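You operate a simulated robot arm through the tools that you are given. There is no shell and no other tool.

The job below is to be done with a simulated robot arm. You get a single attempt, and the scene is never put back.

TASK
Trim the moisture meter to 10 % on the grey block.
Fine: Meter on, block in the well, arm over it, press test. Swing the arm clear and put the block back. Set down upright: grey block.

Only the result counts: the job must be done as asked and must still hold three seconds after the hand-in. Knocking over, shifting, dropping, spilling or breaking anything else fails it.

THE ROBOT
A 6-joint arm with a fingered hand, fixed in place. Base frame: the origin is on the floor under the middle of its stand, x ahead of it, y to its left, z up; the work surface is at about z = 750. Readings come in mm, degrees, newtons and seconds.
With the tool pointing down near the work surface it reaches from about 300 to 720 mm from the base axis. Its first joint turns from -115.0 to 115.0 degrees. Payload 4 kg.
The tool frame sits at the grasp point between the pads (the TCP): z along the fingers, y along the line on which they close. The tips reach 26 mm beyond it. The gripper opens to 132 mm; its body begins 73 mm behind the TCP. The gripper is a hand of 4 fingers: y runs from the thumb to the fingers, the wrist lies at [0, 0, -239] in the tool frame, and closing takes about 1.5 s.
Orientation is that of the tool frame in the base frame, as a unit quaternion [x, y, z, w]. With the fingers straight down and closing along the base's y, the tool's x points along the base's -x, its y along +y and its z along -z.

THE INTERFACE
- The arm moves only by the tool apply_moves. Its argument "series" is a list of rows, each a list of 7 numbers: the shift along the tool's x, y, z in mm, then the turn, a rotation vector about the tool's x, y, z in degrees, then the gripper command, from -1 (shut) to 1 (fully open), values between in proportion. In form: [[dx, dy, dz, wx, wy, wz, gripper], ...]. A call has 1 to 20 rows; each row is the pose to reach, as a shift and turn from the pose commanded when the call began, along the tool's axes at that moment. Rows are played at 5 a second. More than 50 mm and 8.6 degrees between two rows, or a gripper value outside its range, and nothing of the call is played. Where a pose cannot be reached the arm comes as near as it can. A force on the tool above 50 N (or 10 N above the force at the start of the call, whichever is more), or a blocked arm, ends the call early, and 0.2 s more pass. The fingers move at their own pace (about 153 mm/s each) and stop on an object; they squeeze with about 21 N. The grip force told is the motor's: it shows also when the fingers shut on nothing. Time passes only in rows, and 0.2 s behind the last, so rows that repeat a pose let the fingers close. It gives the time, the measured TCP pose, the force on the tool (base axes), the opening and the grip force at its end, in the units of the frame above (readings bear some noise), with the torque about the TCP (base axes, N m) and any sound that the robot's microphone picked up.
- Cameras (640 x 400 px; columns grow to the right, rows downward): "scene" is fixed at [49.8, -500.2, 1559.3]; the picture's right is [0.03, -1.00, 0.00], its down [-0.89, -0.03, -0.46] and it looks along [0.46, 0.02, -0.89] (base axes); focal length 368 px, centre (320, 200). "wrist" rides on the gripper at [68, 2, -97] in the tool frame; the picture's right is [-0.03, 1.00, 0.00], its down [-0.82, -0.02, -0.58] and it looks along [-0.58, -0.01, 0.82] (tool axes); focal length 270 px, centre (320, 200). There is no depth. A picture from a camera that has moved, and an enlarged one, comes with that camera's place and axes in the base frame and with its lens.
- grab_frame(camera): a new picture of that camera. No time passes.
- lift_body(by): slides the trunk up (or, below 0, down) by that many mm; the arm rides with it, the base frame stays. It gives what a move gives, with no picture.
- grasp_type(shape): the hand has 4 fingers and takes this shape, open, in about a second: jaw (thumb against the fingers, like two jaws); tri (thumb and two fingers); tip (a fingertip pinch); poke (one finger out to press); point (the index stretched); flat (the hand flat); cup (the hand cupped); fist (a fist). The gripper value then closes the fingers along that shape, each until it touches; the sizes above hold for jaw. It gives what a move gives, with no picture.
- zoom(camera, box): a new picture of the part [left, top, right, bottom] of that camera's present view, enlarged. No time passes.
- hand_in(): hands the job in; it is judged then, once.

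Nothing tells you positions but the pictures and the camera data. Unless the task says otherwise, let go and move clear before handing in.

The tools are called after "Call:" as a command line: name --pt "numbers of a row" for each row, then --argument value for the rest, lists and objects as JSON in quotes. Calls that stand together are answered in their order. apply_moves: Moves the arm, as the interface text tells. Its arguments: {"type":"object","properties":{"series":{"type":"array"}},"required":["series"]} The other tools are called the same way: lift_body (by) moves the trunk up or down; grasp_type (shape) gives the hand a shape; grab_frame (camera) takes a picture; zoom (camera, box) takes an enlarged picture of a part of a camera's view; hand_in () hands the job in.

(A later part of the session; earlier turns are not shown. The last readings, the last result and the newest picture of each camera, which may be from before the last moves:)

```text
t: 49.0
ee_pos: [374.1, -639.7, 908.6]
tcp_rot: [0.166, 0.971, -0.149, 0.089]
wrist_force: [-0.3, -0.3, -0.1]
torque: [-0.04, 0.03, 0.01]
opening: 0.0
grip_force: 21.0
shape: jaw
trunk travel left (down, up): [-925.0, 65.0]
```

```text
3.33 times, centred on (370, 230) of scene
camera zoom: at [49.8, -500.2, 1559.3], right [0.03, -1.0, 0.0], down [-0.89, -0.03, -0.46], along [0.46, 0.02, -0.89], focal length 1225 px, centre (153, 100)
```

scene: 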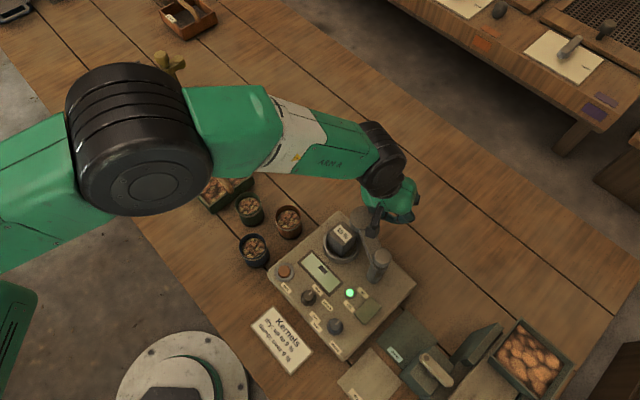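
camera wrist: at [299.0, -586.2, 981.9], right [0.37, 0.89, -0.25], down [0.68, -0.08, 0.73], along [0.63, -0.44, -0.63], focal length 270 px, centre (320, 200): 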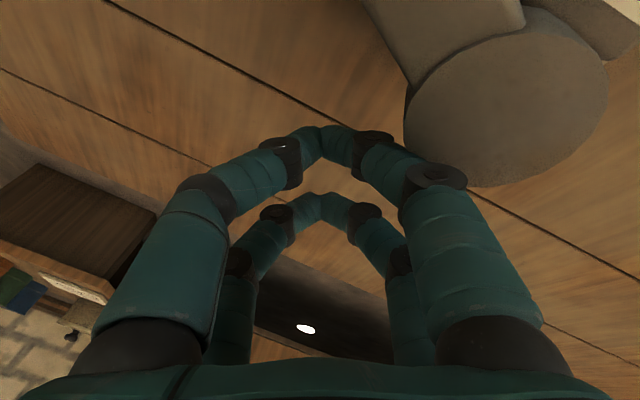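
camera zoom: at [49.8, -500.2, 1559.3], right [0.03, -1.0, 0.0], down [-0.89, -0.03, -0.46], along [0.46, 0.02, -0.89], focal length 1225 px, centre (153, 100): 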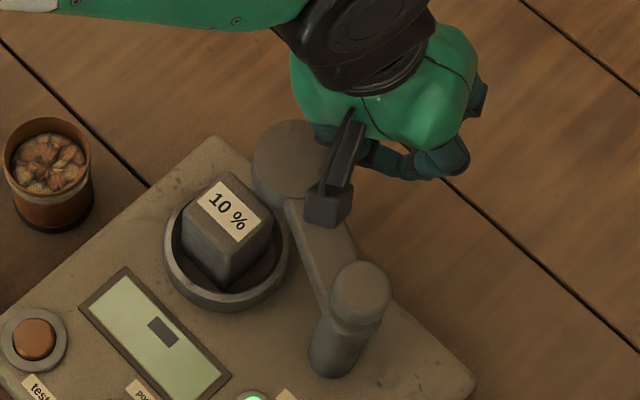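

The disc is at about 21° and needs to reach about 46° to be centred over the well. I'll go on more slowly, rotating the hand along with it.

Call:
apply_moves --pt "0.2 4.8 -1.3 0 0 -2.5 -1" --pt "0.4 9.6 -2.7 0 0 -5 -1" --pt "1 14.2 -4.1 0 0 -7.5 -1" --pt "1.6 18.9 -5.6 0 0 -10 -1" --pt "2.6 23.5 -7.1 0 0 -12.5 -1" --pt "3.6 28.2 -8.6 0 0 -15 -1"

Call:
grab_frame --camera "wrist"

Call:
zoom --camera "scene" --box '[310, 170, 430, 290]'

```text
t: 50.4
ee_pos: [380.0, -610.1, 908.2]
tcp_rot: [0.037, 0.984, -0.16, 0.071]
wrist_force: [-0.2, -0.3, -0.6]
torque: [-0.02, -0.01, -0.01]
opening: 0.0
grip_force: 20.9
shape: jaw
trunk travel left (down, up): [-925.0, 65.0]
```

```text
taken
camera wrist: at [299.9, -573.9, 986.9], right [0.12, 0.94, -0.3], down [0.73, 0.12, 0.67], along [0.67, -0.3, -0.68], focal length 270 px, centre (320, 200)
```

wrist: 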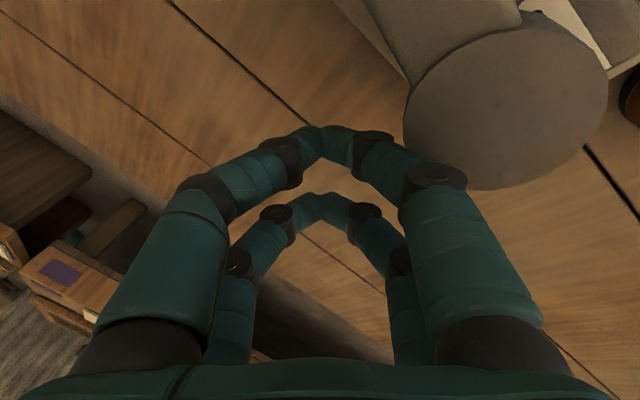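

```text
3.33 times, centred on (370, 230) of scene
camera zoom: at [49.8, -500.2, 1559.3], right [0.03, -1.0, 0.0], down [-0.89, -0.03, -0.46], along [0.46, 0.02, -0.89], focal length 1225 px, centre (153, 100)
```

zoom: 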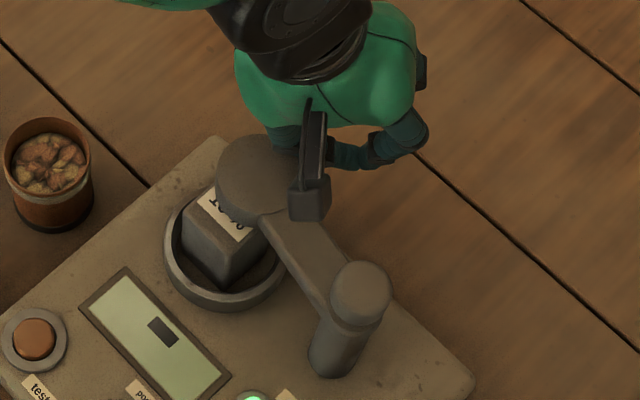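

Contact holds and the disc is about 10° short of the well's centre. I'll go most of the remaining way.

Call:
apply_moves --pt "0.1 2.8 -0.9 0 0 -1.5 -1" --pt "0.2 5.6 -1.9 0 0 -3 -1" --pt "0.4 8.4 -2.8 0 0 -4.5 -1" --pt "0.7 11.3 -3.8 0 0 -6 -1" --pt "0.9 13 -4.4 0 0 -7 -1"

Call:
zoom --camera "scene" --box '[310, 170, 430, 290]'

Call:
grab_frame --camera "wrist"

```text
t: 51.6
ee_pos: [379.4, -595.7, 908.0]
tcp_rot: [-0.023, 0.985, -0.163, 0.06]
wrist_force: [0.1, -0.8, 0.3]
torque: [-0.01, -0.02, 0.0]
opening: 0.0
grip_force: 20.9
shape: jaw
trunk travel left (down, up): [-925.0, 65.0]
```

```text
3.33 times, centred on (370, 230) of scene
camera zoom: at [49.8, -500.2, 1559.3], right [0.03, -1.0, 0.0], down [-0.89, -0.03, -0.46], along [0.46, 0.02, -0.89], focal length 1225 px, centre (153, 100)
```

zoom: 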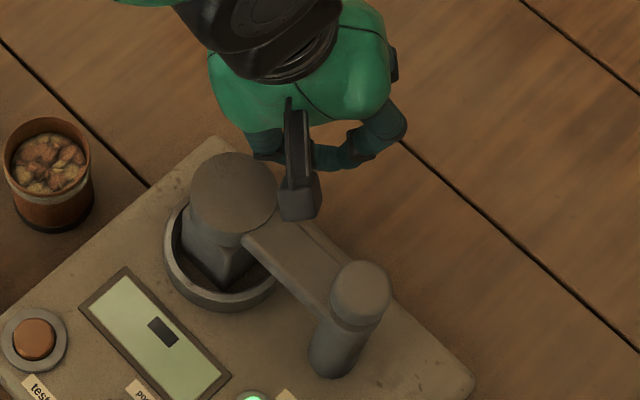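

```text
taken
camera wrist: at [299.0, -567.8, 989.4], right [0.0, 0.95, -0.32], down [0.74, 0.22, 0.64], along [0.68, -0.24, -0.7], focal length 270 px, centre (320, 200)
```

wrist: 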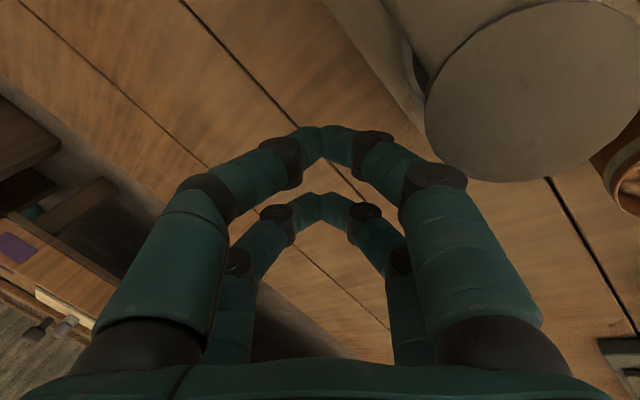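

The disc is now centred over the well and block — it seems to have settled there, slightly ahead of the fingers. I'll back the hand away from it, rise, and take out the lean.

Call:
apply_moves --pt "-7 -9.4 4 0 0 0 -1" --pt "-14.4 -18.8 8.2 0 0 0 -1" --pt "-18 -31 -27 0 0 0 -1" --pt "-22.5 -43 -62 0 0 0 -1" --pt "-26.6 -54.4 -95 0 0 0 -1"

Call:
zoom --camera "scene" --box '[310, 170, 430, 290]'

```text
t: 52.8
ee_pos: [396.0, -614.5, 1018.8]
tcp_rot: [-0.023, 0.984, -0.163, 0.061]
wrist_force: [-0.4, 0.3, 0.4]
torque: [-0.03, 0.05, -0.01]
opening: 0.2
grip_force: 21.0
shape: jaw
trunk travel left (down, up): [-925.0, 65.0]
```

```text
3.33 times, centred on (370, 230) of scene
camera zoom: at [49.8, -500.2, 1559.3], right [0.03, -1.0, 0.0], down [-0.89, -0.03, -0.46], along [0.46, 0.02, -0.89], focal length 1225 px, centre (153, 100)
```

zoom: 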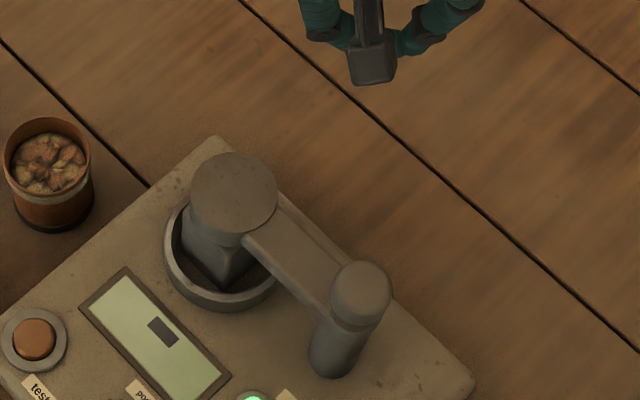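

The disc stays over the block. Now I'll straighten the hand and travel to above the test button.

Call:
apply_moves --pt "0 0 0 -4.7 1.6 0 -1" --pt "0 0 0 -9.4 3.2 0 -1" --pt "0 0 0 -14.2 4.9 0 -1" --pt "0 0 0 -18.9 6.5 0 -1"

Call:
apply_moves --pt "6.9 12 0 0 0 7.9 -1" --pt "13.7 24 0 0 0 15.9 -1" --pt "20.6 36 0 0 0 23.8 -1" --pt "27.4 48 0 0 0 31.8 -1" --pt "34.3 60 0 0 0 39.7 -1" --pt "41.2 72 0 0 0 47.6 -1" --pt "48 84 0 0 0 55.6 -1" --pt "54.9 96 0 0 0 63.5 -1" --pt "61.7 108 0 0 0 71.5 -1" --pt "68.6 120 0 0 0 79.4 -1" --pt "75.4 132 0 0 0 87.4 -1" --pt "82.3 144 0 0 0 95.3 -1" --pt "89.2 156 0 0 0 103.2 -1" --pt "96 168 0 0 0 111.2 -1" --pt "102.9 180 0 0 0 119.1 -1" --pt "109.7 192 0 0 0 127.1 -1" --pt "116.6 203.7 0 0 0 135 -1"

Call:
grasp_type --shape "poke"

Call:
grab_frame --camera "wrist"

Call:
grab_frame --camera "scene"

```text
t: 53.8
ee_pos: [389.3, -606.4, 1018.2]
tcp_rot: [-0.023, 1.0, 0.0, 0.001]
wrist_force: [-0.5, -0.2, 0.1]
torque: [0.02, -0.01, -0.01]
opening: 0.0
grip_force: 21.3
shape: jaw
out of reach, approached as far as the arm can: row 4
trunk travel left (down, up): [-925.0, 65.0]
```

```text
t: 57.4
ee_pos: [265.6, -409.0, 1017.7]
tcp_rot: [0.916, 0.401, 0.001, 0.0]
wrist_force: [0.3, -0.6, -0.1]
torque: [0.02, 0.0, 0.0]
opening: 0.0
grip_force: 20.6
shape: jaw
trunk travel left (down, up): [-925.0, 65.0]
```

```text
t: 58.3
ee_pos: [264.5, -409.5, 1017.7]
tcp_rot: [0.915, 0.404, 0.001, 0.0]
wrist_force: [0.6, 0.4, 1.2]
torque: [-0.02, 0.04, 0.01]
opening: 0.4
grip_force: 0.0
shape: poke
trunk travel left (down, up): [-925.0, 65.0]
```

```text
taken
camera wrist: at [312.1, -359.5, 1112.7], right [0.72, -0.69, 0.0], down [-0.56, -0.59, 0.58], along [-0.4, -0.42, -0.82], focal length 270 px, centre (320, 200)
```

wrist: 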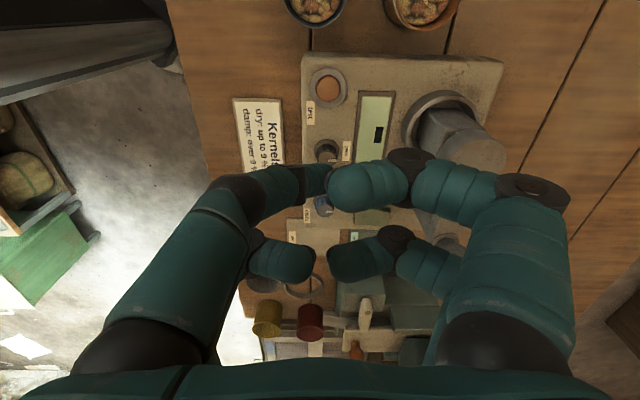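

```text
taken
```

scene: 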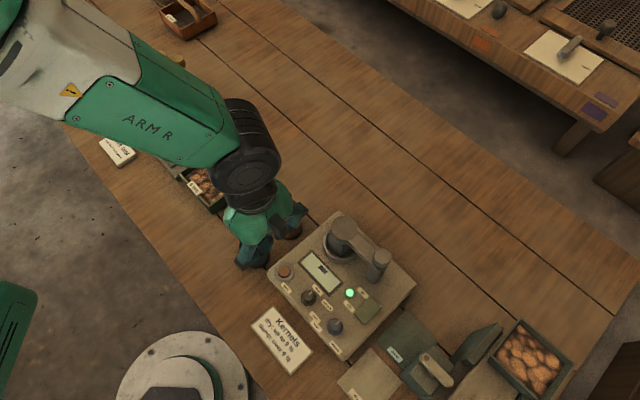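

The button shows 2 mm and about 7 mm off the hand axis. I'll shift accordingly and descend to about 30 mm above it.

Call:
apply_moves --pt "-1 1.8 30 0 0 0 1" --pt "-2 3.6 60 0 0 0 1" --pt "-2 3.6 90 0 0 0 1" --pt "-2 3.6 120 0 0 0 1" --pt "-2 3.6 150 0 0 0 1" --pt "-2 3.6 150 0 0 0 1"

Call:
grab_frame --camera "wrist"

Call:
zoom --camera "scene" --box '[220, 190, 340, 310]'

```text
t: 59.7
ee_pos: [266.0, -412.8, 866.9]
tcp_rot: [0.915, 0.404, 0.0, 0.0]
wrist_force: [0.3, -0.2, -0.5]
torque: [-0.03, 0.01, 0.05]
opening: 0.0
grip_force: 0.0
shape: poke
trunk travel left (down, up): [-925.0, 65.0]
```

```text
taken
camera wrist: at [313.7, -363.4, 962.3], right [0.72, -0.69, 0.0], down [-0.57, -0.59, 0.58], along [-0.4, -0.42, -0.82], focal length 270 px, centre (320, 200)
```

wrist: 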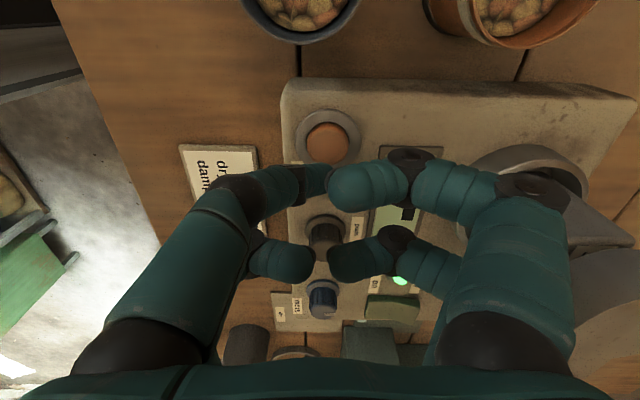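

```text
3.33 times, centred on (280, 250) of scene
camera zoom: at [49.8, -500.2, 1559.3], right [0.03, -1.0, 0.0], down [-0.89, -0.03, -0.46], along [0.46, 0.02, -0.89], focal length 1225 px, centre (453, 33)
```

zoom: 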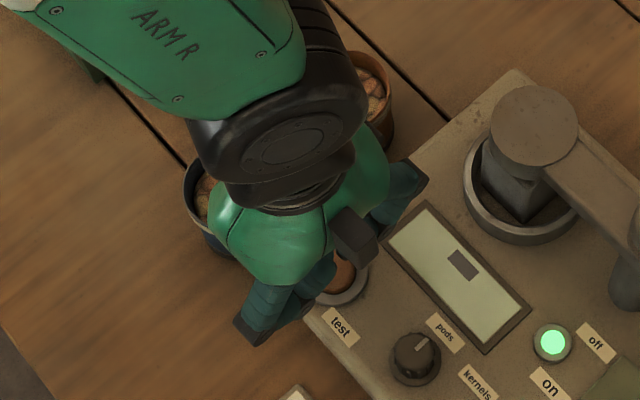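

The button is right under the fingertip, and the screen is visible from the scene camera. I'll lower and press gently.

Call:
apply_moves --pt "0 0 14 0 0 0 1" --pt "0 0 28 0 0 0 1" --pt "0 0 32 0 0 0 1" --pt "0 0 35 0 0 0 1"

Call:
zoom --camera "scene" --box '[260, 200, 380, 310]'

```text
t: 60.7
ee_pos: [265.6, -413.2, 833.0]
tcp_rot: [0.915, 0.403, 0.0, 0.001]
wrist_force: [-0.4, 2.9, 13.9]
torque: [0.09, -0.02, 0.03]
opening: 0.0
grip_force: 0.0
shape: poke
trunk travel left (down, up): [-925.0, 65.0]
heard: click
```

```text
3.64 times, centred on (320, 255) of scene
camera zoom: at [49.8, -500.2, 1559.3], right [0.03, -1.0, 0.0], down [-0.89, -0.03, -0.46], along [0.46, 0.02, -0.89], focal length 1336 px, centre (320, 0)
```

zoom: 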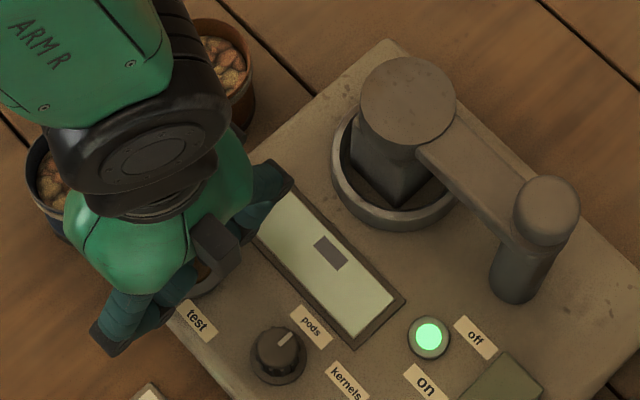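

I heard the click. I'll lift off and look at the screen.

Call:
apply_moves --pt "0 0 -5 0 0 0 1" --pt "0 0 -20 0 0 0 1" --pt "0 0 -45 0 0 0 1" --pt "0 0 -75 0 0 0 1"

Call:
zoom --camera "scene" --box '[260, 200, 380, 310]'

Call:
zoom --camera "scene" --box '[295, 245, 345, 295]'

```text
t: 61.7
ee_pos: [265.2, -411.9, 907.2]
tcp_rot: [0.915, 0.404, 0.0, 0.0]
wrist_force: [-0.5, 0.4, -0.5]
torque: [-0.01, 0.01, 0.01]
opening: 0.1
grip_force: 0.0
shape: poke
trunk travel left (down, up): [-925.0, 65.0]
```

```text
3.64 times, centred on (320, 255) of scene
camera zoom: at [49.8, -500.2, 1559.3], right [0.03, -1.0, 0.0], down [-0.89, -0.03, -0.46], along [0.46, 0.02, -0.89], focal length 1336 px, centre (320, 0)
```

zoom: 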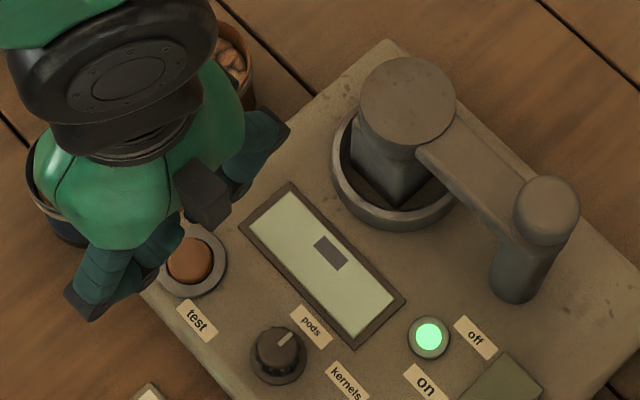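

```text
8.00 times, centred on (320, 270) of scene
camera zoom: at [49.8, -500.2, 1559.3], right [0.03, -1.0, 0.0], down [-0.89, -0.03, -0.46], along [0.46, 0.02, -0.89], focal length 2940 px, centre (320, -360)
```

zoom: 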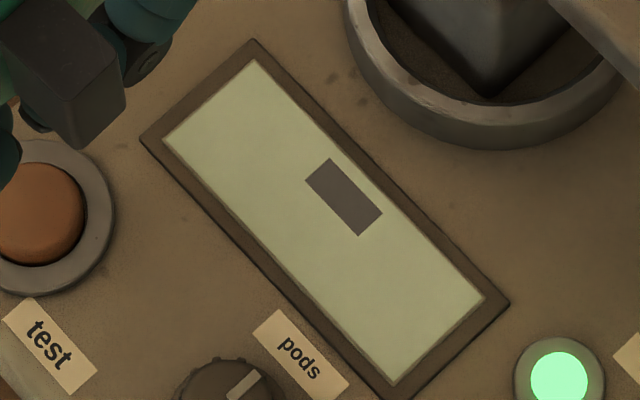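

No number is shown yet; the meter may take a few seconds. I'll wait a little and look again.

Call:
apply_moves --pt "0 0 0 0 0 0 1" --pt "0 0 0 0 0 0 1" --pt "0 0 0 0 0 0 1" --pt "0 0 0 0 0 0 1" --pt "0 0 0 0 0 0 1" --pt "0 0 0 0 0 0 1" --pt "0 0 0 0 0 0 1" --pt "0 0 0 0 0 0 1" --pt "0 0 0 0 0 0 1" --pt "0 0 0 0 0 0 1"

Call:
zoom --camera "scene" --box '[295, 245, 345, 295]'

Call:
grab_frame --camera "wrist"

Call:
zoom --camera "scene" --box '[310, 200, 410, 290]'

```text
t: 63.9
ee_pos: [265.9, -412.0, 907.6]
tcp_rot: [0.915, 0.403, 0.0, 0.0]
wrist_force: [0.4, -0.3, 0.2]
torque: [-0.02, 0.0, 0.01]
opening: 0.0
grip_force: 0.0
shape: poke
trunk travel left (down, up): [-925.0, 65.0]
```

```text
8.00 times, centred on (320, 270) of scene
camera zoom: at [49.8, -500.2, 1559.3], right [0.03, -1.0, 0.0], down [-0.89, -0.03, -0.46], along [0.46, 0.02, -0.89], focal length 2940 px, centre (320, -360)
```

zoom: 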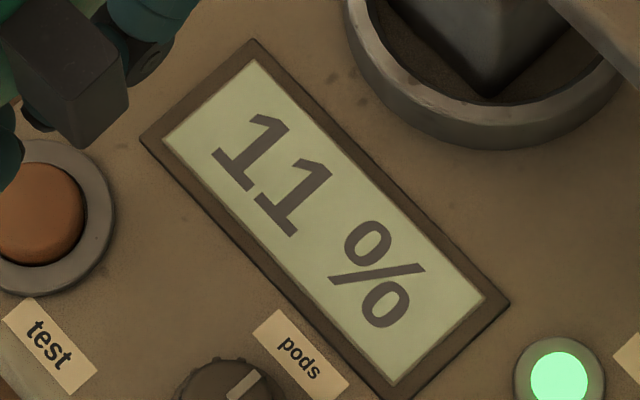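

```text
taken
camera wrist: at [313.6, -363.1, 1003.0], right [0.72, -0.69, 0.0], down [-0.57, -0.59, 0.58], along [-0.4, -0.42, -0.82], focal length 270 px, centre (320, 200)
```

wrist: 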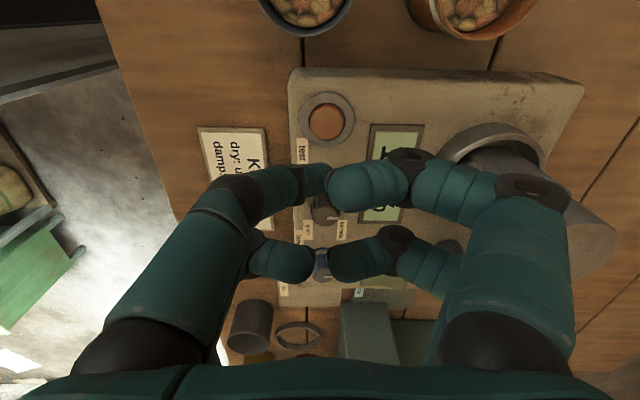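

```text
4.44 times, centred on (360, 245) of scene
camera zoom: at [49.8, -500.2, 1559.3], right [0.03, -1.0, 0.0], down [-0.89, -0.03, -0.46], along [0.46, 0.02, -0.89], focal length 1634 px, centre (142, 0)
```

zoom: 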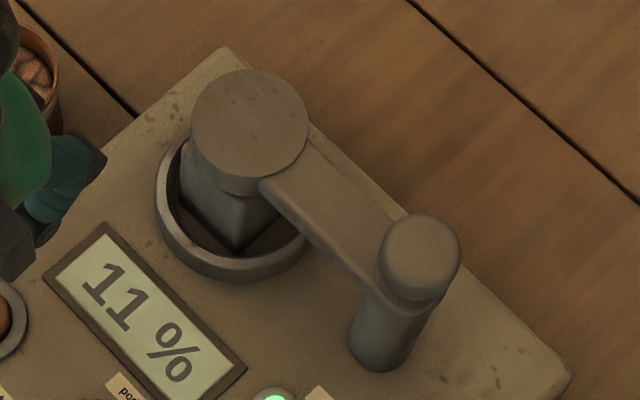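

The meter reads 11 % on the block, so it must be trimmed one point toward "less". I'll move above the trim knob and look at the fingertip-pinch shape.

Call:
apply_moves --pt "-25.5 0 -20 0 0 -7.1 1" --pt "-51 0 -40 0 0 -14.2 1" --pt "-76.4 0 -50 0 0 -21.2 1" --pt "-102 0.3 -50 0 0 -28.3 1" --pt "-127 0.4 -50 0 0 -35.4 1" --pt "-152.9 0.5 -50 0 0 -42.5 1"

Call:
grasp_type --shape "tip"

Call:
grab_frame --camera "wrist"

Call:
grab_frame --camera "scene"

```text
t: 65.3
ee_pos: [161.7, -526.0, 957.0]
tcp_rot: [0.706, 0.708, 0.0, 0.0]
wrist_force: [-0.3, -0.1, 0.4]
torque: [-0.02, -0.03, 0.0]
opening: 0.1
grip_force: 0.1
shape: poke
trunk travel left (down, up): [-925.0, 65.0]
```

```text
t: 66.2
ee_pos: [162.9, -525.5, 957.8]
tcp_rot: [0.706, 0.708, 0.0, 0.0]
wrist_force: [-0.2, -0.6, 0.0]
torque: [-0.02, -0.01, 0.01]
opening: 132.0
grip_force: 0.0
shape: tip
trunk travel left (down, up): [-925.0, 65.0]
```

```text
taken
camera wrist: at [164.9, -456.9, 1052.5], right [1.0, -0.02, 0.0], down [-0.02, -0.82, 0.58], along [-0.01, -0.58, -0.82], focal length 270 px, centre (320, 200)
```

wrist: 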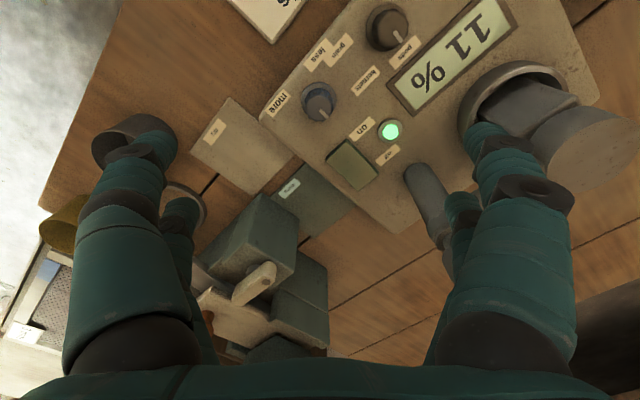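

```text
taken
```

scene: 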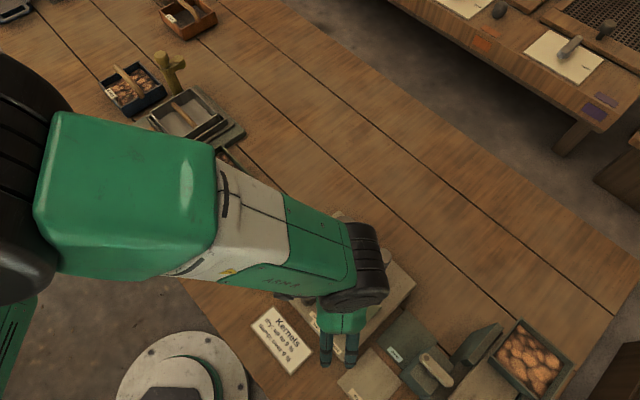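

From here the wrist camera sees both the trim knob and the screen. I'll close the pinch to about 45 mm in the air to see its form.

Call:
apply_moves --pt "0 0 0 0 0 0 0.2" --pt "0 0 0 0 0 0 -0.1" --pt "0 0 0 0 0 0 -0.3" --pt "0 0 0 0 0 0 -0.3" --pt "0 0 0 0 0 0 -0.3"

Call:
grab_frame --camera "wrist"

Call:
zoom --camera "wrist" --box '[260, 60, 420, 180]'

```text
t: 67.4
ee_pos: [162.6, -526.3, 958.7]
tcp_rot: [0.707, 0.707, -0.001, 0.001]
wrist_force: [-0.3, 0.1, 0.6]
torque: [0.04, -0.01, -0.01]
opening: 46.7
grip_force: 0.0
shape: tip
trunk travel left (down, up): [-925.0, 65.0]
```

```text
taken
camera wrist: at [164.7, -457.0, 1052.5], right [1.0, -0.02, 0.0], down [-0.02, -0.82, 0.58], along [-0.01, -0.58, -0.82], focal length 270 px, centre (320, 200)
```

wrist: 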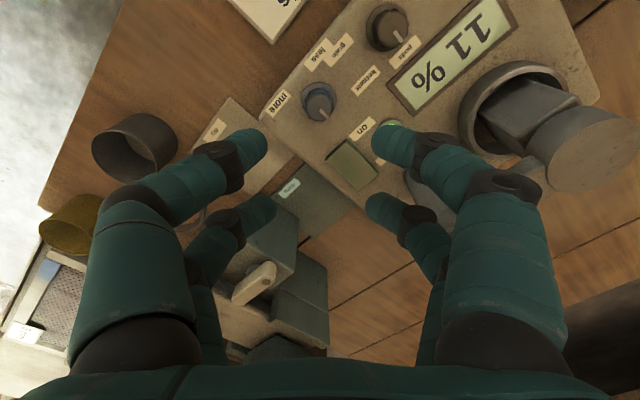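

```text
3.33 times, centred on (340, 120) of wrist
camera zoom: at [164.7, -457.0, 1052.5], right [1.0, -0.02, 0.0], down [-0.02, -0.82, 0.58], along [-0.01, -0.58, -0.82], focal length 901 px, centre (253, 467)
```

zoom: 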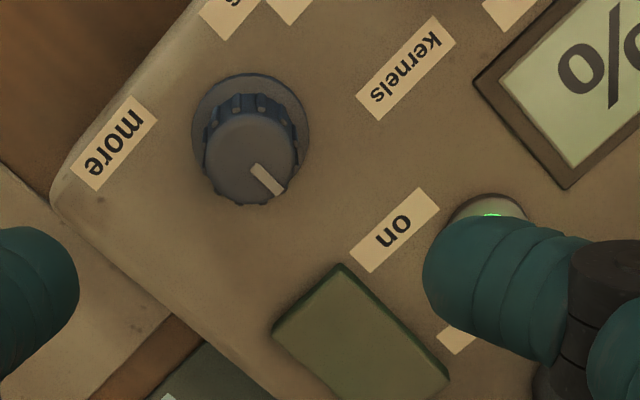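

All four digits move as in jaw form here. I'll look at the "tri" shape, which might suit a round knob better.

Call:
grasp_type --shape "tri"

Call:
apply_moves --pt "0 0 0 0 0 0 0.2" --pt "0 0 0 0 0 0 -0.1" --pt "0 0 0 0 0 0 -0.3" --pt "0 0 0 0 0 0 -0.3" --pt "0 0 0 0 0 0 -0.3"

Call:
grab_frame --camera "wrist"

```text
t: 68.3
ee_pos: [162.8, -524.4, 956.7]
tcp_rot: [0.706, 0.708, 0.0, 0.0]
wrist_force: [0.5, 0.7, -0.8]
torque: [-0.02, 0.0, 0.0]
opening: 131.8
grip_force: 0.0
shape: tri
trunk travel left (down, up): [-925.0, 65.0]
```

```text
t: 69.5
ee_pos: [162.6, -525.6, 957.3]
tcp_rot: [0.706, 0.708, 0.0, 0.0]
wrist_force: [-0.3, 0.3, 0.5]
torque: [0.01, -0.01, 0.01]
opening: 46.8
grip_force: 0.0
shape: tri
trunk travel left (down, up): [-925.0, 65.0]
```

```text
taken
camera wrist: at [164.7, -457.0, 1052.5], right [1.0, -0.02, 0.0], down [-0.02, -0.82, 0.58], along [-0.01, -0.58, -0.82], focal length 270 px, centre (320, 200)
```

wrist: 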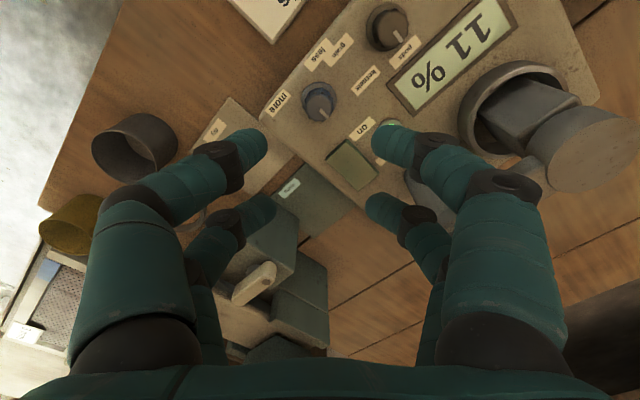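

All the grip shapes use two digit pairs, about 18 mm to either side of the hand axis. I'll grip the knob with the far pair only, so I shift 18 mm and descend partway.

Call:
apply_moves --pt "6 -0.1 20 0 0 0 -0.3" --pt "12 -0.3 45 0 0 0 -0.3" --pt "18.2 -0.4 70 0 0 0 -0.3" --pt "18.2 -0.4 90 0 0 0 -0.3" --pt "18.2 -0.4 90 0 0 0 -0.3"

Call:
grab_frame --camera "wrist"

Call:
zoom --camera "wrist" --box '[230, 110, 410, 245]'

```text
t: 70.7
ee_pos: [162.5, -506.5, 867.5]
tcp_rot: [0.707, 0.707, -0.001, 0.001]
wrist_force: [0.7, -1.0, 0.2]
torque: [0.06, 0.0, 0.02]
opening: 46.4
grip_force: 0.0
shape: tri
trunk travel left (down, up): [-925.0, 65.0]
```

```text
taken
camera wrist: at [164.9, -438.6, 962.4], right [1.0, -0.02, 0.0], down [-0.02, -0.82, 0.58], along [-0.01, -0.58, -0.82], focal length 270 px, centre (320, 200)
```

wrist: 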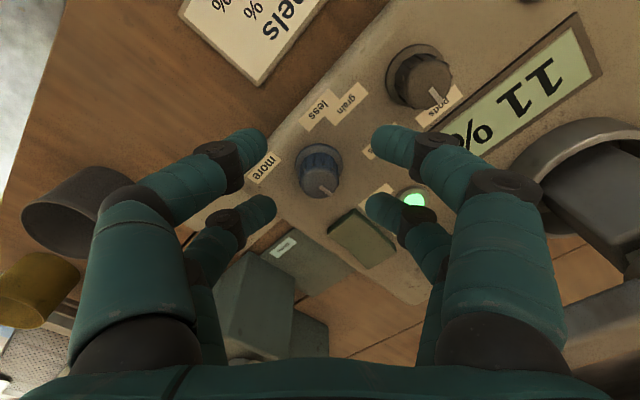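

```text
2.96 times, centred on (320, 178) of wrist
camera zoom: at [164.9, -438.6, 962.4], right [1.0, -0.02, 0.0], down [-0.02, -0.82, 0.58], along [-0.01, -0.58, -0.82], focal length 801 px, centre (320, 267)
```

zoom: 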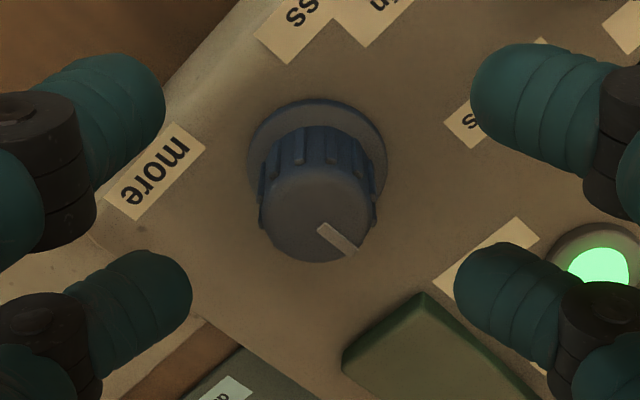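

The knob lines up with the far digit pair within 2 mm. I'll make that small correction and lower so the tips surround the knob.

Call:
apply_moves --pt "-1.5 -0.8 12 0 0 0 -0.3" --pt "-1.5 -0.8 24 0 0 0 -0.3" --pt "-1.5 -0.8 32 0 0 0 -0.3" --pt "-1.5 -0.8 37 0 0 0 -0.3" --pt "-1.5 -0.8 37 0 0 0 -0.3"

Call:
zoom --camera "wrist" --box '[210, 110, 430, 265]'

```text
t: 71.9
ee_pos: [161.2, -510.6, 831.6]
tcp_rot: [0.707, 0.708, -0.002, 0.002]
wrist_force: [-0.2, 0.0, 1.0]
torque: [0.01, 0.02, 0.0]
opening: 46.9
grip_force: 0.1
shape: tri
trunk travel left (down, up): [-925.0, 65.0]
```

```text
2.58 times, centred on (320, 188) of wrist
camera zoom: at [163.8, -441.0, 926.0], right [1.0, -0.02, 0.0], down [-0.02, -0.82, 0.58], along [-0.01, -0.58, -0.82], focal length 698 px, centre (320, 232)
```

zoom: 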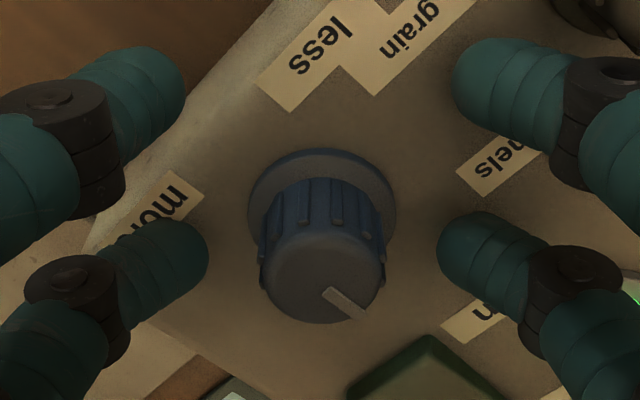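

The far fingertips are on either side of the knob and centred. Closing on it.

Call:
apply_moves --pt "0 0 0 0 0 0 -0.5" --pt "0 0 0 0 0 0 -0.8" --pt "0 0 0 0 0 0 -1" --pt "0 0 0 0 0 0 -1" --pt "0 0 0 0 0 0 -1" --pt "0 0 0 0 0 0 -1"

Call:
grab_frame --camera "wrist"

Call:
zoom --camera "wrist" --box '[240, 110, 400, 245]'

```text
t: 73.3
ee_pos: [162.0, -509.9, 830.5]
tcp_rot: [0.706, 0.708, 0.0, -0.001]
wrist_force: [0.0, 0.1, -2.9]
torque: [0.04, 0.02, -0.03]
opening: 0.0
grip_force: 20.6
shape: tri
trunk travel left (down, up): [-925.0, 65.0]
```

```text
taken
camera wrist: at [163.8, -441.0, 925.8], right [1.0, -0.02, 0.0], down [-0.02, -0.82, 0.58], along [-0.01, -0.58, -0.82], focal length 270 px, centre (320, 200)
```

wrist: 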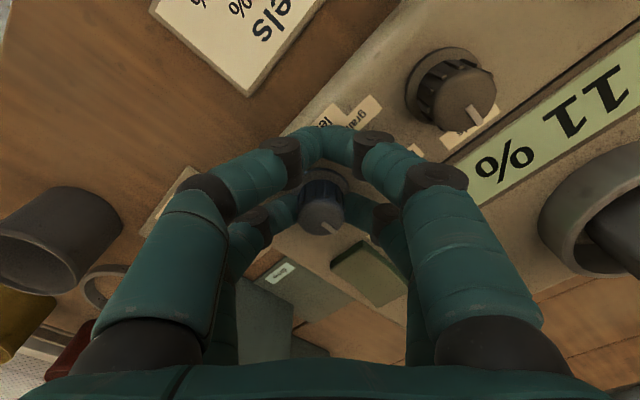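

```text
2.96 times, centred on (320, 178) of wrist
camera zoom: at [163.8, -441.0, 925.8], right [1.0, -0.02, 0.0], down [-0.02, -0.82, 0.58], along [-0.01, -0.58, -0.82], focal length 801 px, centre (320, 267)
```

zoom: 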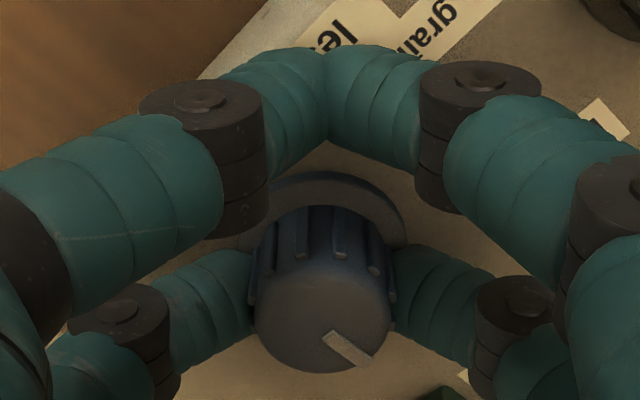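

The far pair holds the knob firmly. I'll turn it 20° counter-clockwise (toward "less") about the knob's own axis, and watch the screen.

Call:
apply_moves --pt "-0.07 -1.59 0 0 0 -5 -1" --pt "-0.28 -3.16 0 0 0 -10 -1" --pt "-0.62 -4.71 0 0 0 -15 -1" --pt "-1.1 -6.22 0 0 0 -20 -1" --pt "-1.1 -6.22 0 0 0 -20 -1"

Call:
grab_frame --camera "wrist"

Call:
zoom --camera "wrist" --box '[240, 110, 400, 245]'

```text
t: 74.5
ee_pos: [155.2, -510.6, 829.9]
tcp_rot: [0.572, 0.82, -0.001, -0.001]
wrist_force: [5.3, -0.9, 0.5]
torque: [-0.01, -0.07, 0.04]
opening: 0.1
grip_force: 20.9
shape: tri
trunk travel left (down, up): [-925.0, 65.0]
```

```text
taken
camera wrist: at [134.3, -445.5, 925.7], right [0.95, 0.32, 0.0], down [0.26, -0.77, 0.58], along [0.18, -0.55, -0.82], focal length 270 px, centre (320, 200)
```

wrist: 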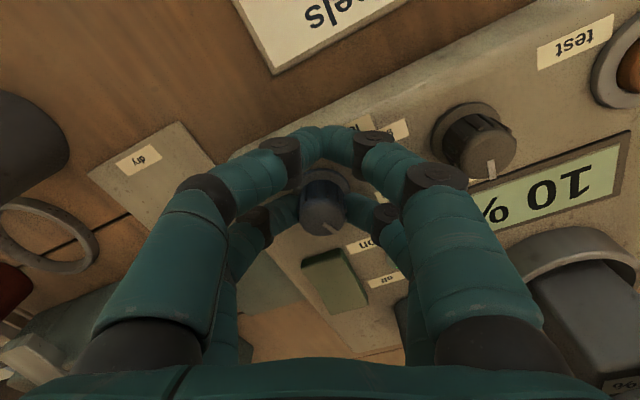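

```text
2.96 times, centred on (320, 178) of wrist
camera zoom: at [134.3, -445.5, 925.7], right [0.95, 0.32, 0.0], down [0.26, -0.77, 0.58], along [0.18, -0.55, -0.82], focal length 801 px, centre (320, 267)
```

zoom: 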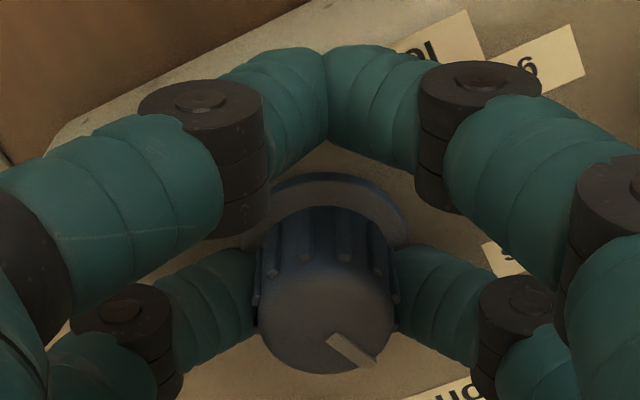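

The display is live and now shows 10 %. To centre the setting, I'll find where it changes to 9 % by turning on in small steps.

Call:
apply_moves --pt "-0.07 -1.59 0 0 0 -5 -1" --pt "-0.28 -3.16 0 0 0 -10 -1" --pt "-0.28 -3.16 0 0 0 -10 -1"

Call:
zoom --camera "wrist" --box '[420, 80, 640, 260]'

```text
t: 75.3
ee_pos: [153.6, -512.1, 829.3]
tcp_rot: [0.498, 0.867, 0.0, -0.001]
wrist_force: [6.3, -1.3, -1.6]
torque: [0.03, -0.04, 0.07]
opening: 0.0
grip_force: 20.9
shape: tri
trunk travel left (down, up): [-925.0, 65.0]
```

```text
2.22 times, centred on (530, 170) of wrist
camera zoom: at [120.6, -451.7, 925.9], right [0.88, 0.48, 0.0], down [0.39, -0.72, 0.58], along [0.28, -0.51, -0.82], focal length 601 px, centre (-147, 267)
```

zoom: 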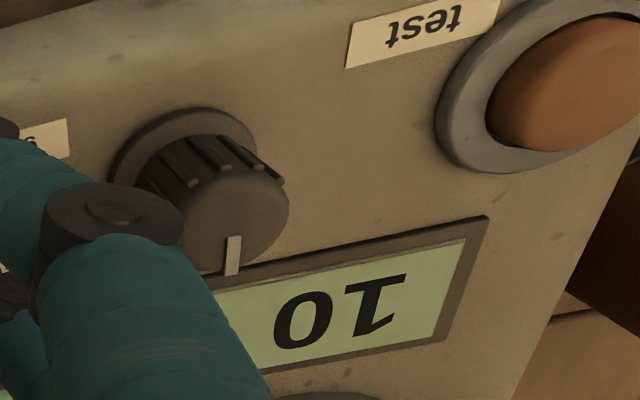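

Still 10 % at −30°. Continuing another 10°.

Call:
apply_moves --pt "-0.07 -1.59 0 0 0 -5 -1" --pt "-0.28 -3.16 0 0 0 -10 -1" --pt "-0.28 -3.16 0 0 0 -10 -1"

Call:
grab_frame --camera "wrist"

```text
t: 76.1
ee_pos: [150.2, -514.0, 830.5]
tcp_rot: [0.422, 0.907, -0.001, -0.001]
wrist_force: [7.3, -0.9, -2.1]
torque: [0.04, -0.11, 0.08]
opening: 0.0
grip_force: 21.4
shape: tri
trunk travel left (down, up): [-925.0, 65.0]
```

```text
taken
camera wrist: at [108.2, -460.2, 925.8], right [0.78, 0.63, 0.0], down [0.51, -0.64, 0.58], along [0.36, -0.45, -0.82], focal length 270 px, centre (320, 200)
```

wrist: 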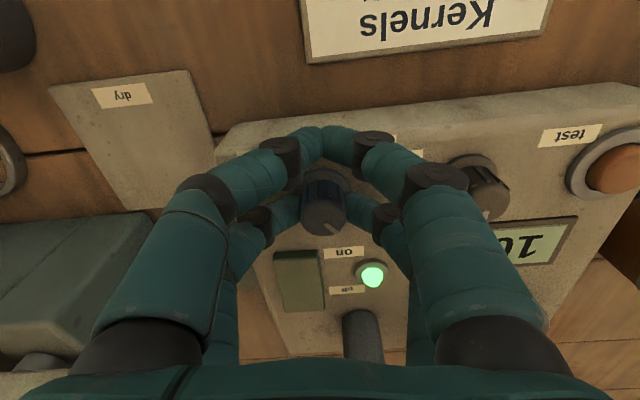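

Call:
zoom --camera "wrist" --box '[470, 190, 610, 290]'

Call:
zoom --camera "scene" --box '[270, 220, 400, 340]'

Call:
zoom --camera "wrist" --box '[260, 130, 400, 245]'

```text
4.00 times, centred on (540, 240) of wrist
camera zoom: at [108.2, -460.2, 925.8], right [0.78, 0.63, 0.0], down [0.51, -0.64, 0.58], along [0.36, -0.45, -0.82], focal length 1081 px, centre (-560, 40)
```

zoom: 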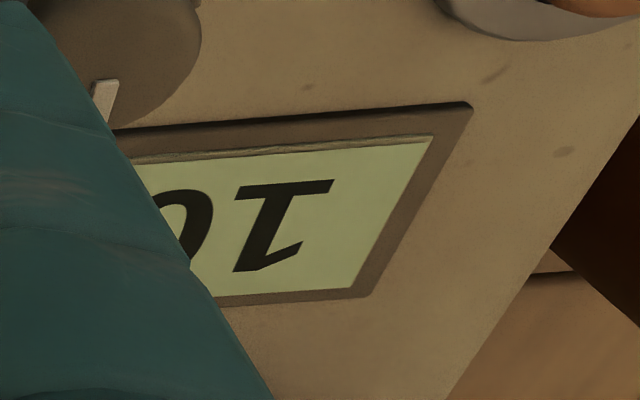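

```text
3.33 times, centred on (335, 280) of scene
camera zoom: at [49.8, -500.2, 1559.3], right [0.03, -1.0, 0.0], down [-0.89, -0.03, -0.46], along [0.46, 0.02, -0.89], focal length 1225 px, centre (270, -67)
```

zoom: 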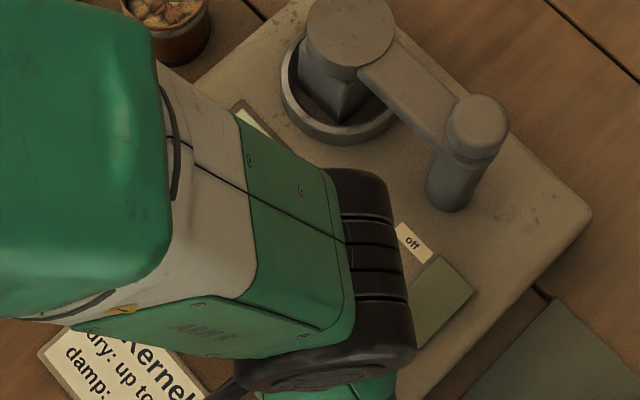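

```text
3.48 times, centred on (330, 188) of wrist
camera zoom: at [108.2, -460.2, 925.8], right [0.78, 0.63, 0.0], down [0.51, -0.64, 0.58], along [0.36, -0.45, -0.82], focal length 940 px, centre (285, 244)
```

zoom: 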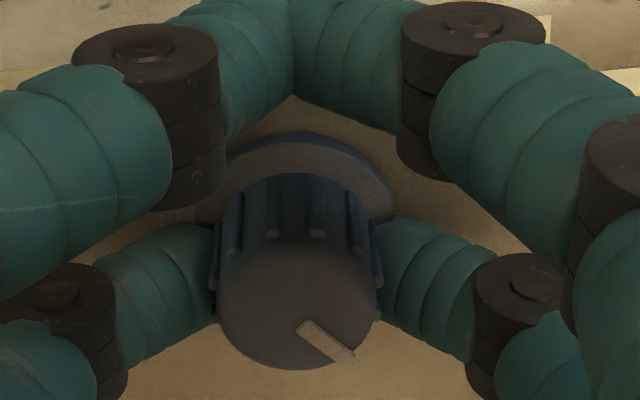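

Still 10 % at −40°. The screen's first digit stays visible, so I'll continue another 10°.

Call:
apply_moves --pt "-0.07 -1.59 0 0 0 -5 -1" --pt "-0.28 -3.16 0 0 0 -10 -1" --pt "-0.28 -3.16 0 0 0 -10 -1"

Call:
grab_frame --camera "wrist"

Call:
zoom --camera "wrist" --box '[450, 200, 610, 320]'

```text
t: 76.9
ee_pos: [148.4, -517.0, 831.0]
tcp_rot: [0.34, 0.94, 0.0, -0.001]
wrist_force: [9.3, 0.3, -2.0]
torque: [0.08, -0.16, 0.03]
opening: 0.1
grip_force: 20.5
shape: tri
trunk travel left (down, up): [-925.0, 65.0]
```

```text
taken
camera wrist: at [97.5, -470.6, 925.9], right [0.66, 0.75, 0.0], down [0.61, -0.54, 0.58], along [0.43, -0.38, -0.82], focal length 270 px, centre (320, 200)
```

wrist: 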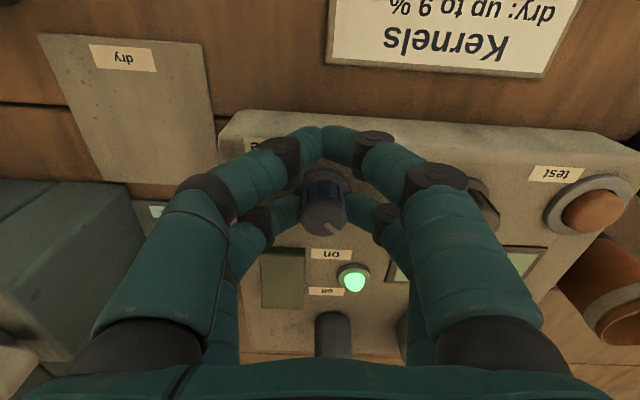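

```text
3.33 times, centred on (530, 260) of wrist
camera zoom: at [97.5, -470.6, 925.9], right [0.66, 0.75, 0.0], down [0.61, -0.54, 0.58], along [0.43, -0.38, -0.82], focal length 901 px, centre (-380, 0)
```

zoom: 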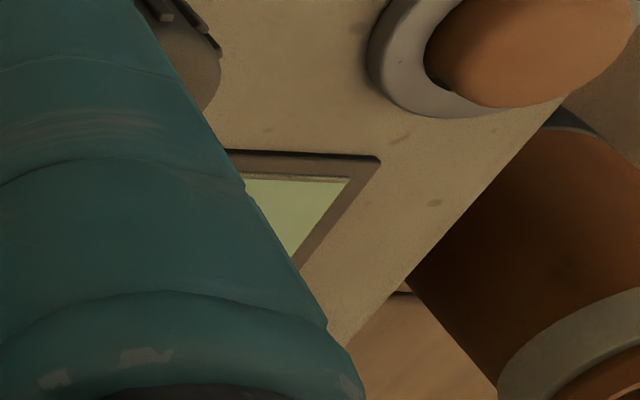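

The screen is hidden at this angle. I'll release the knob, rise, and turn the hand back to see the reading.

Call:
apply_moves --pt "0 0 0 0 0 0 -0.6" --pt "0 0 0 0 0 0 -0.4" --pt "0 0 0 0 0 0 -0.3" --pt "0 0 0 0 0 0 -0.3" --pt "0 0 -20 0 0 0 -0.3" --pt "0 0 -45 0 0 0 -0.3" --pt "0 0 -45 0 0 8 -0.3" --pt "0 0 -45 0 0 16 -0.3" --pt "0 0 -45 0 0 24 -0.3" --pt "0 0 -45 0 0 32 -0.3" --pt "0 0 -45 0 0 40 -0.3" --pt "0 0 -45 0 0 48 -0.3"

Call:
grab_frame --camera "wrist"

Call:
zoom --camera "wrist" --box '[230, 40, 430, 240]'

```text
t: 79.5
ee_pos: [148.4, -516.3, 874.9]
tcp_rot: [0.696, 0.718, 0.0, 0.0]
wrist_force: [-0.4, -0.4, 0.9]
torque: [0.01, 0.07, 0.01]
opening: 46.0
grip_force: 0.1
shape: tri
trunk travel left (down, up): [-925.0, 65.0]
```

```text
taken
camera wrist: at [147.4, -447.5, 970.7], right [1.0, 0.01, 0.0], down [0.01, -0.82, 0.58], along [0.0, -0.58, -0.82], focal length 270 px, centre (320, 200)
```

wrist: 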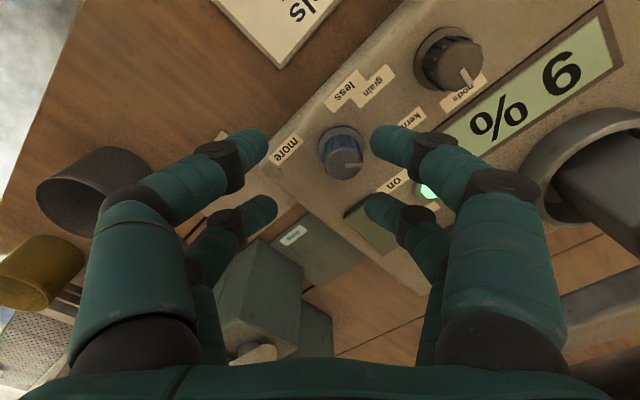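

```text
2.00 times, centred on (330, 140) of wrist
camera zoom: at [147.4, -447.5, 970.7], right [1.0, 0.01, 0.0], down [0.01, -0.82, 0.58], along [0.0, -0.58, -0.82], focal length 541 px, centre (300, 320)
```

zoom: 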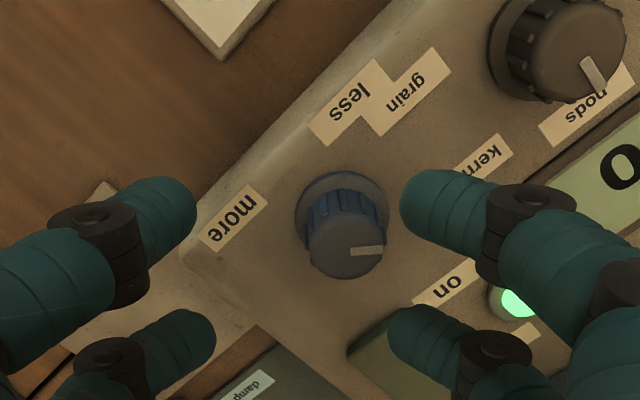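

It now reads 9 %, so the 10 % band lies between about −10…−20° and −40…−50°. I'll regrip the knob with the hand turned so I can rotate back (clockwise) while watching the screen.

Call:
apply_moves --pt "1.3 1.4 0 0 0 -7 -0.3" --pt "2.6 2.8 0 0 0 -14 -0.3" --pt "3.9 4.2 0 0 0 -21 -0.3" --pt "5.2 5.5 0 0 0 -28.2 -0.3" --pt "5.2 5.5 0 0 0 -28.2 -0.3"

Call:
grab_frame --camera "wrist"

Call:
zoom --camera "wrist" --box '[230, 110, 410, 245]'

```text
t: 80.7
ee_pos: [152.7, -510.2, 875.6]
tcp_rot: [0.497, 0.868, 0.001, 0.0]
wrist_force: [-0.2, 0.6, 0.1]
torque: [0.01, 0.02, 0.04]
opening: 46.0
grip_force: 0.1
shape: tri
trunk travel left (down, up): [-925.0, 65.0]
```

```text
taken
camera wrist: at [120.5, -450.3, 970.8], right [0.88, 0.48, 0.0], down [0.4, -0.71, 0.58], along [0.28, -0.51, -0.82], focal length 270 px, centre (320, 200)
```

wrist: 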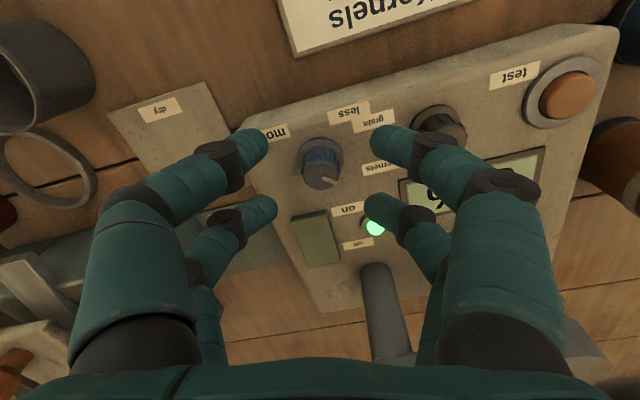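

```text
2.96 times, centred on (320, 178) of wrist
camera zoom: at [120.5, -450.3, 970.8], right [0.88, 0.48, 0.0], down [0.4, -0.71, 0.58], along [0.28, -0.51, -0.82], focal length 801 px, centre (320, 267)
```

zoom: 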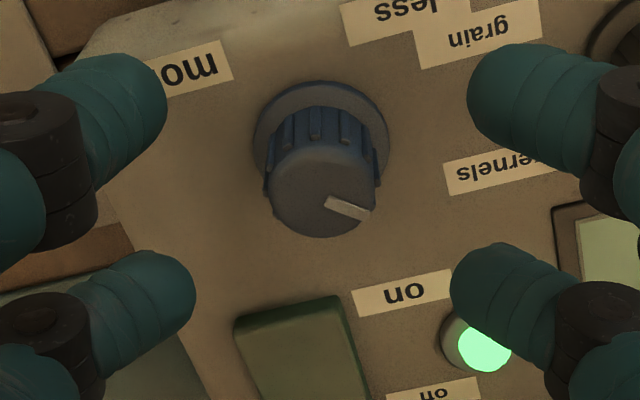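

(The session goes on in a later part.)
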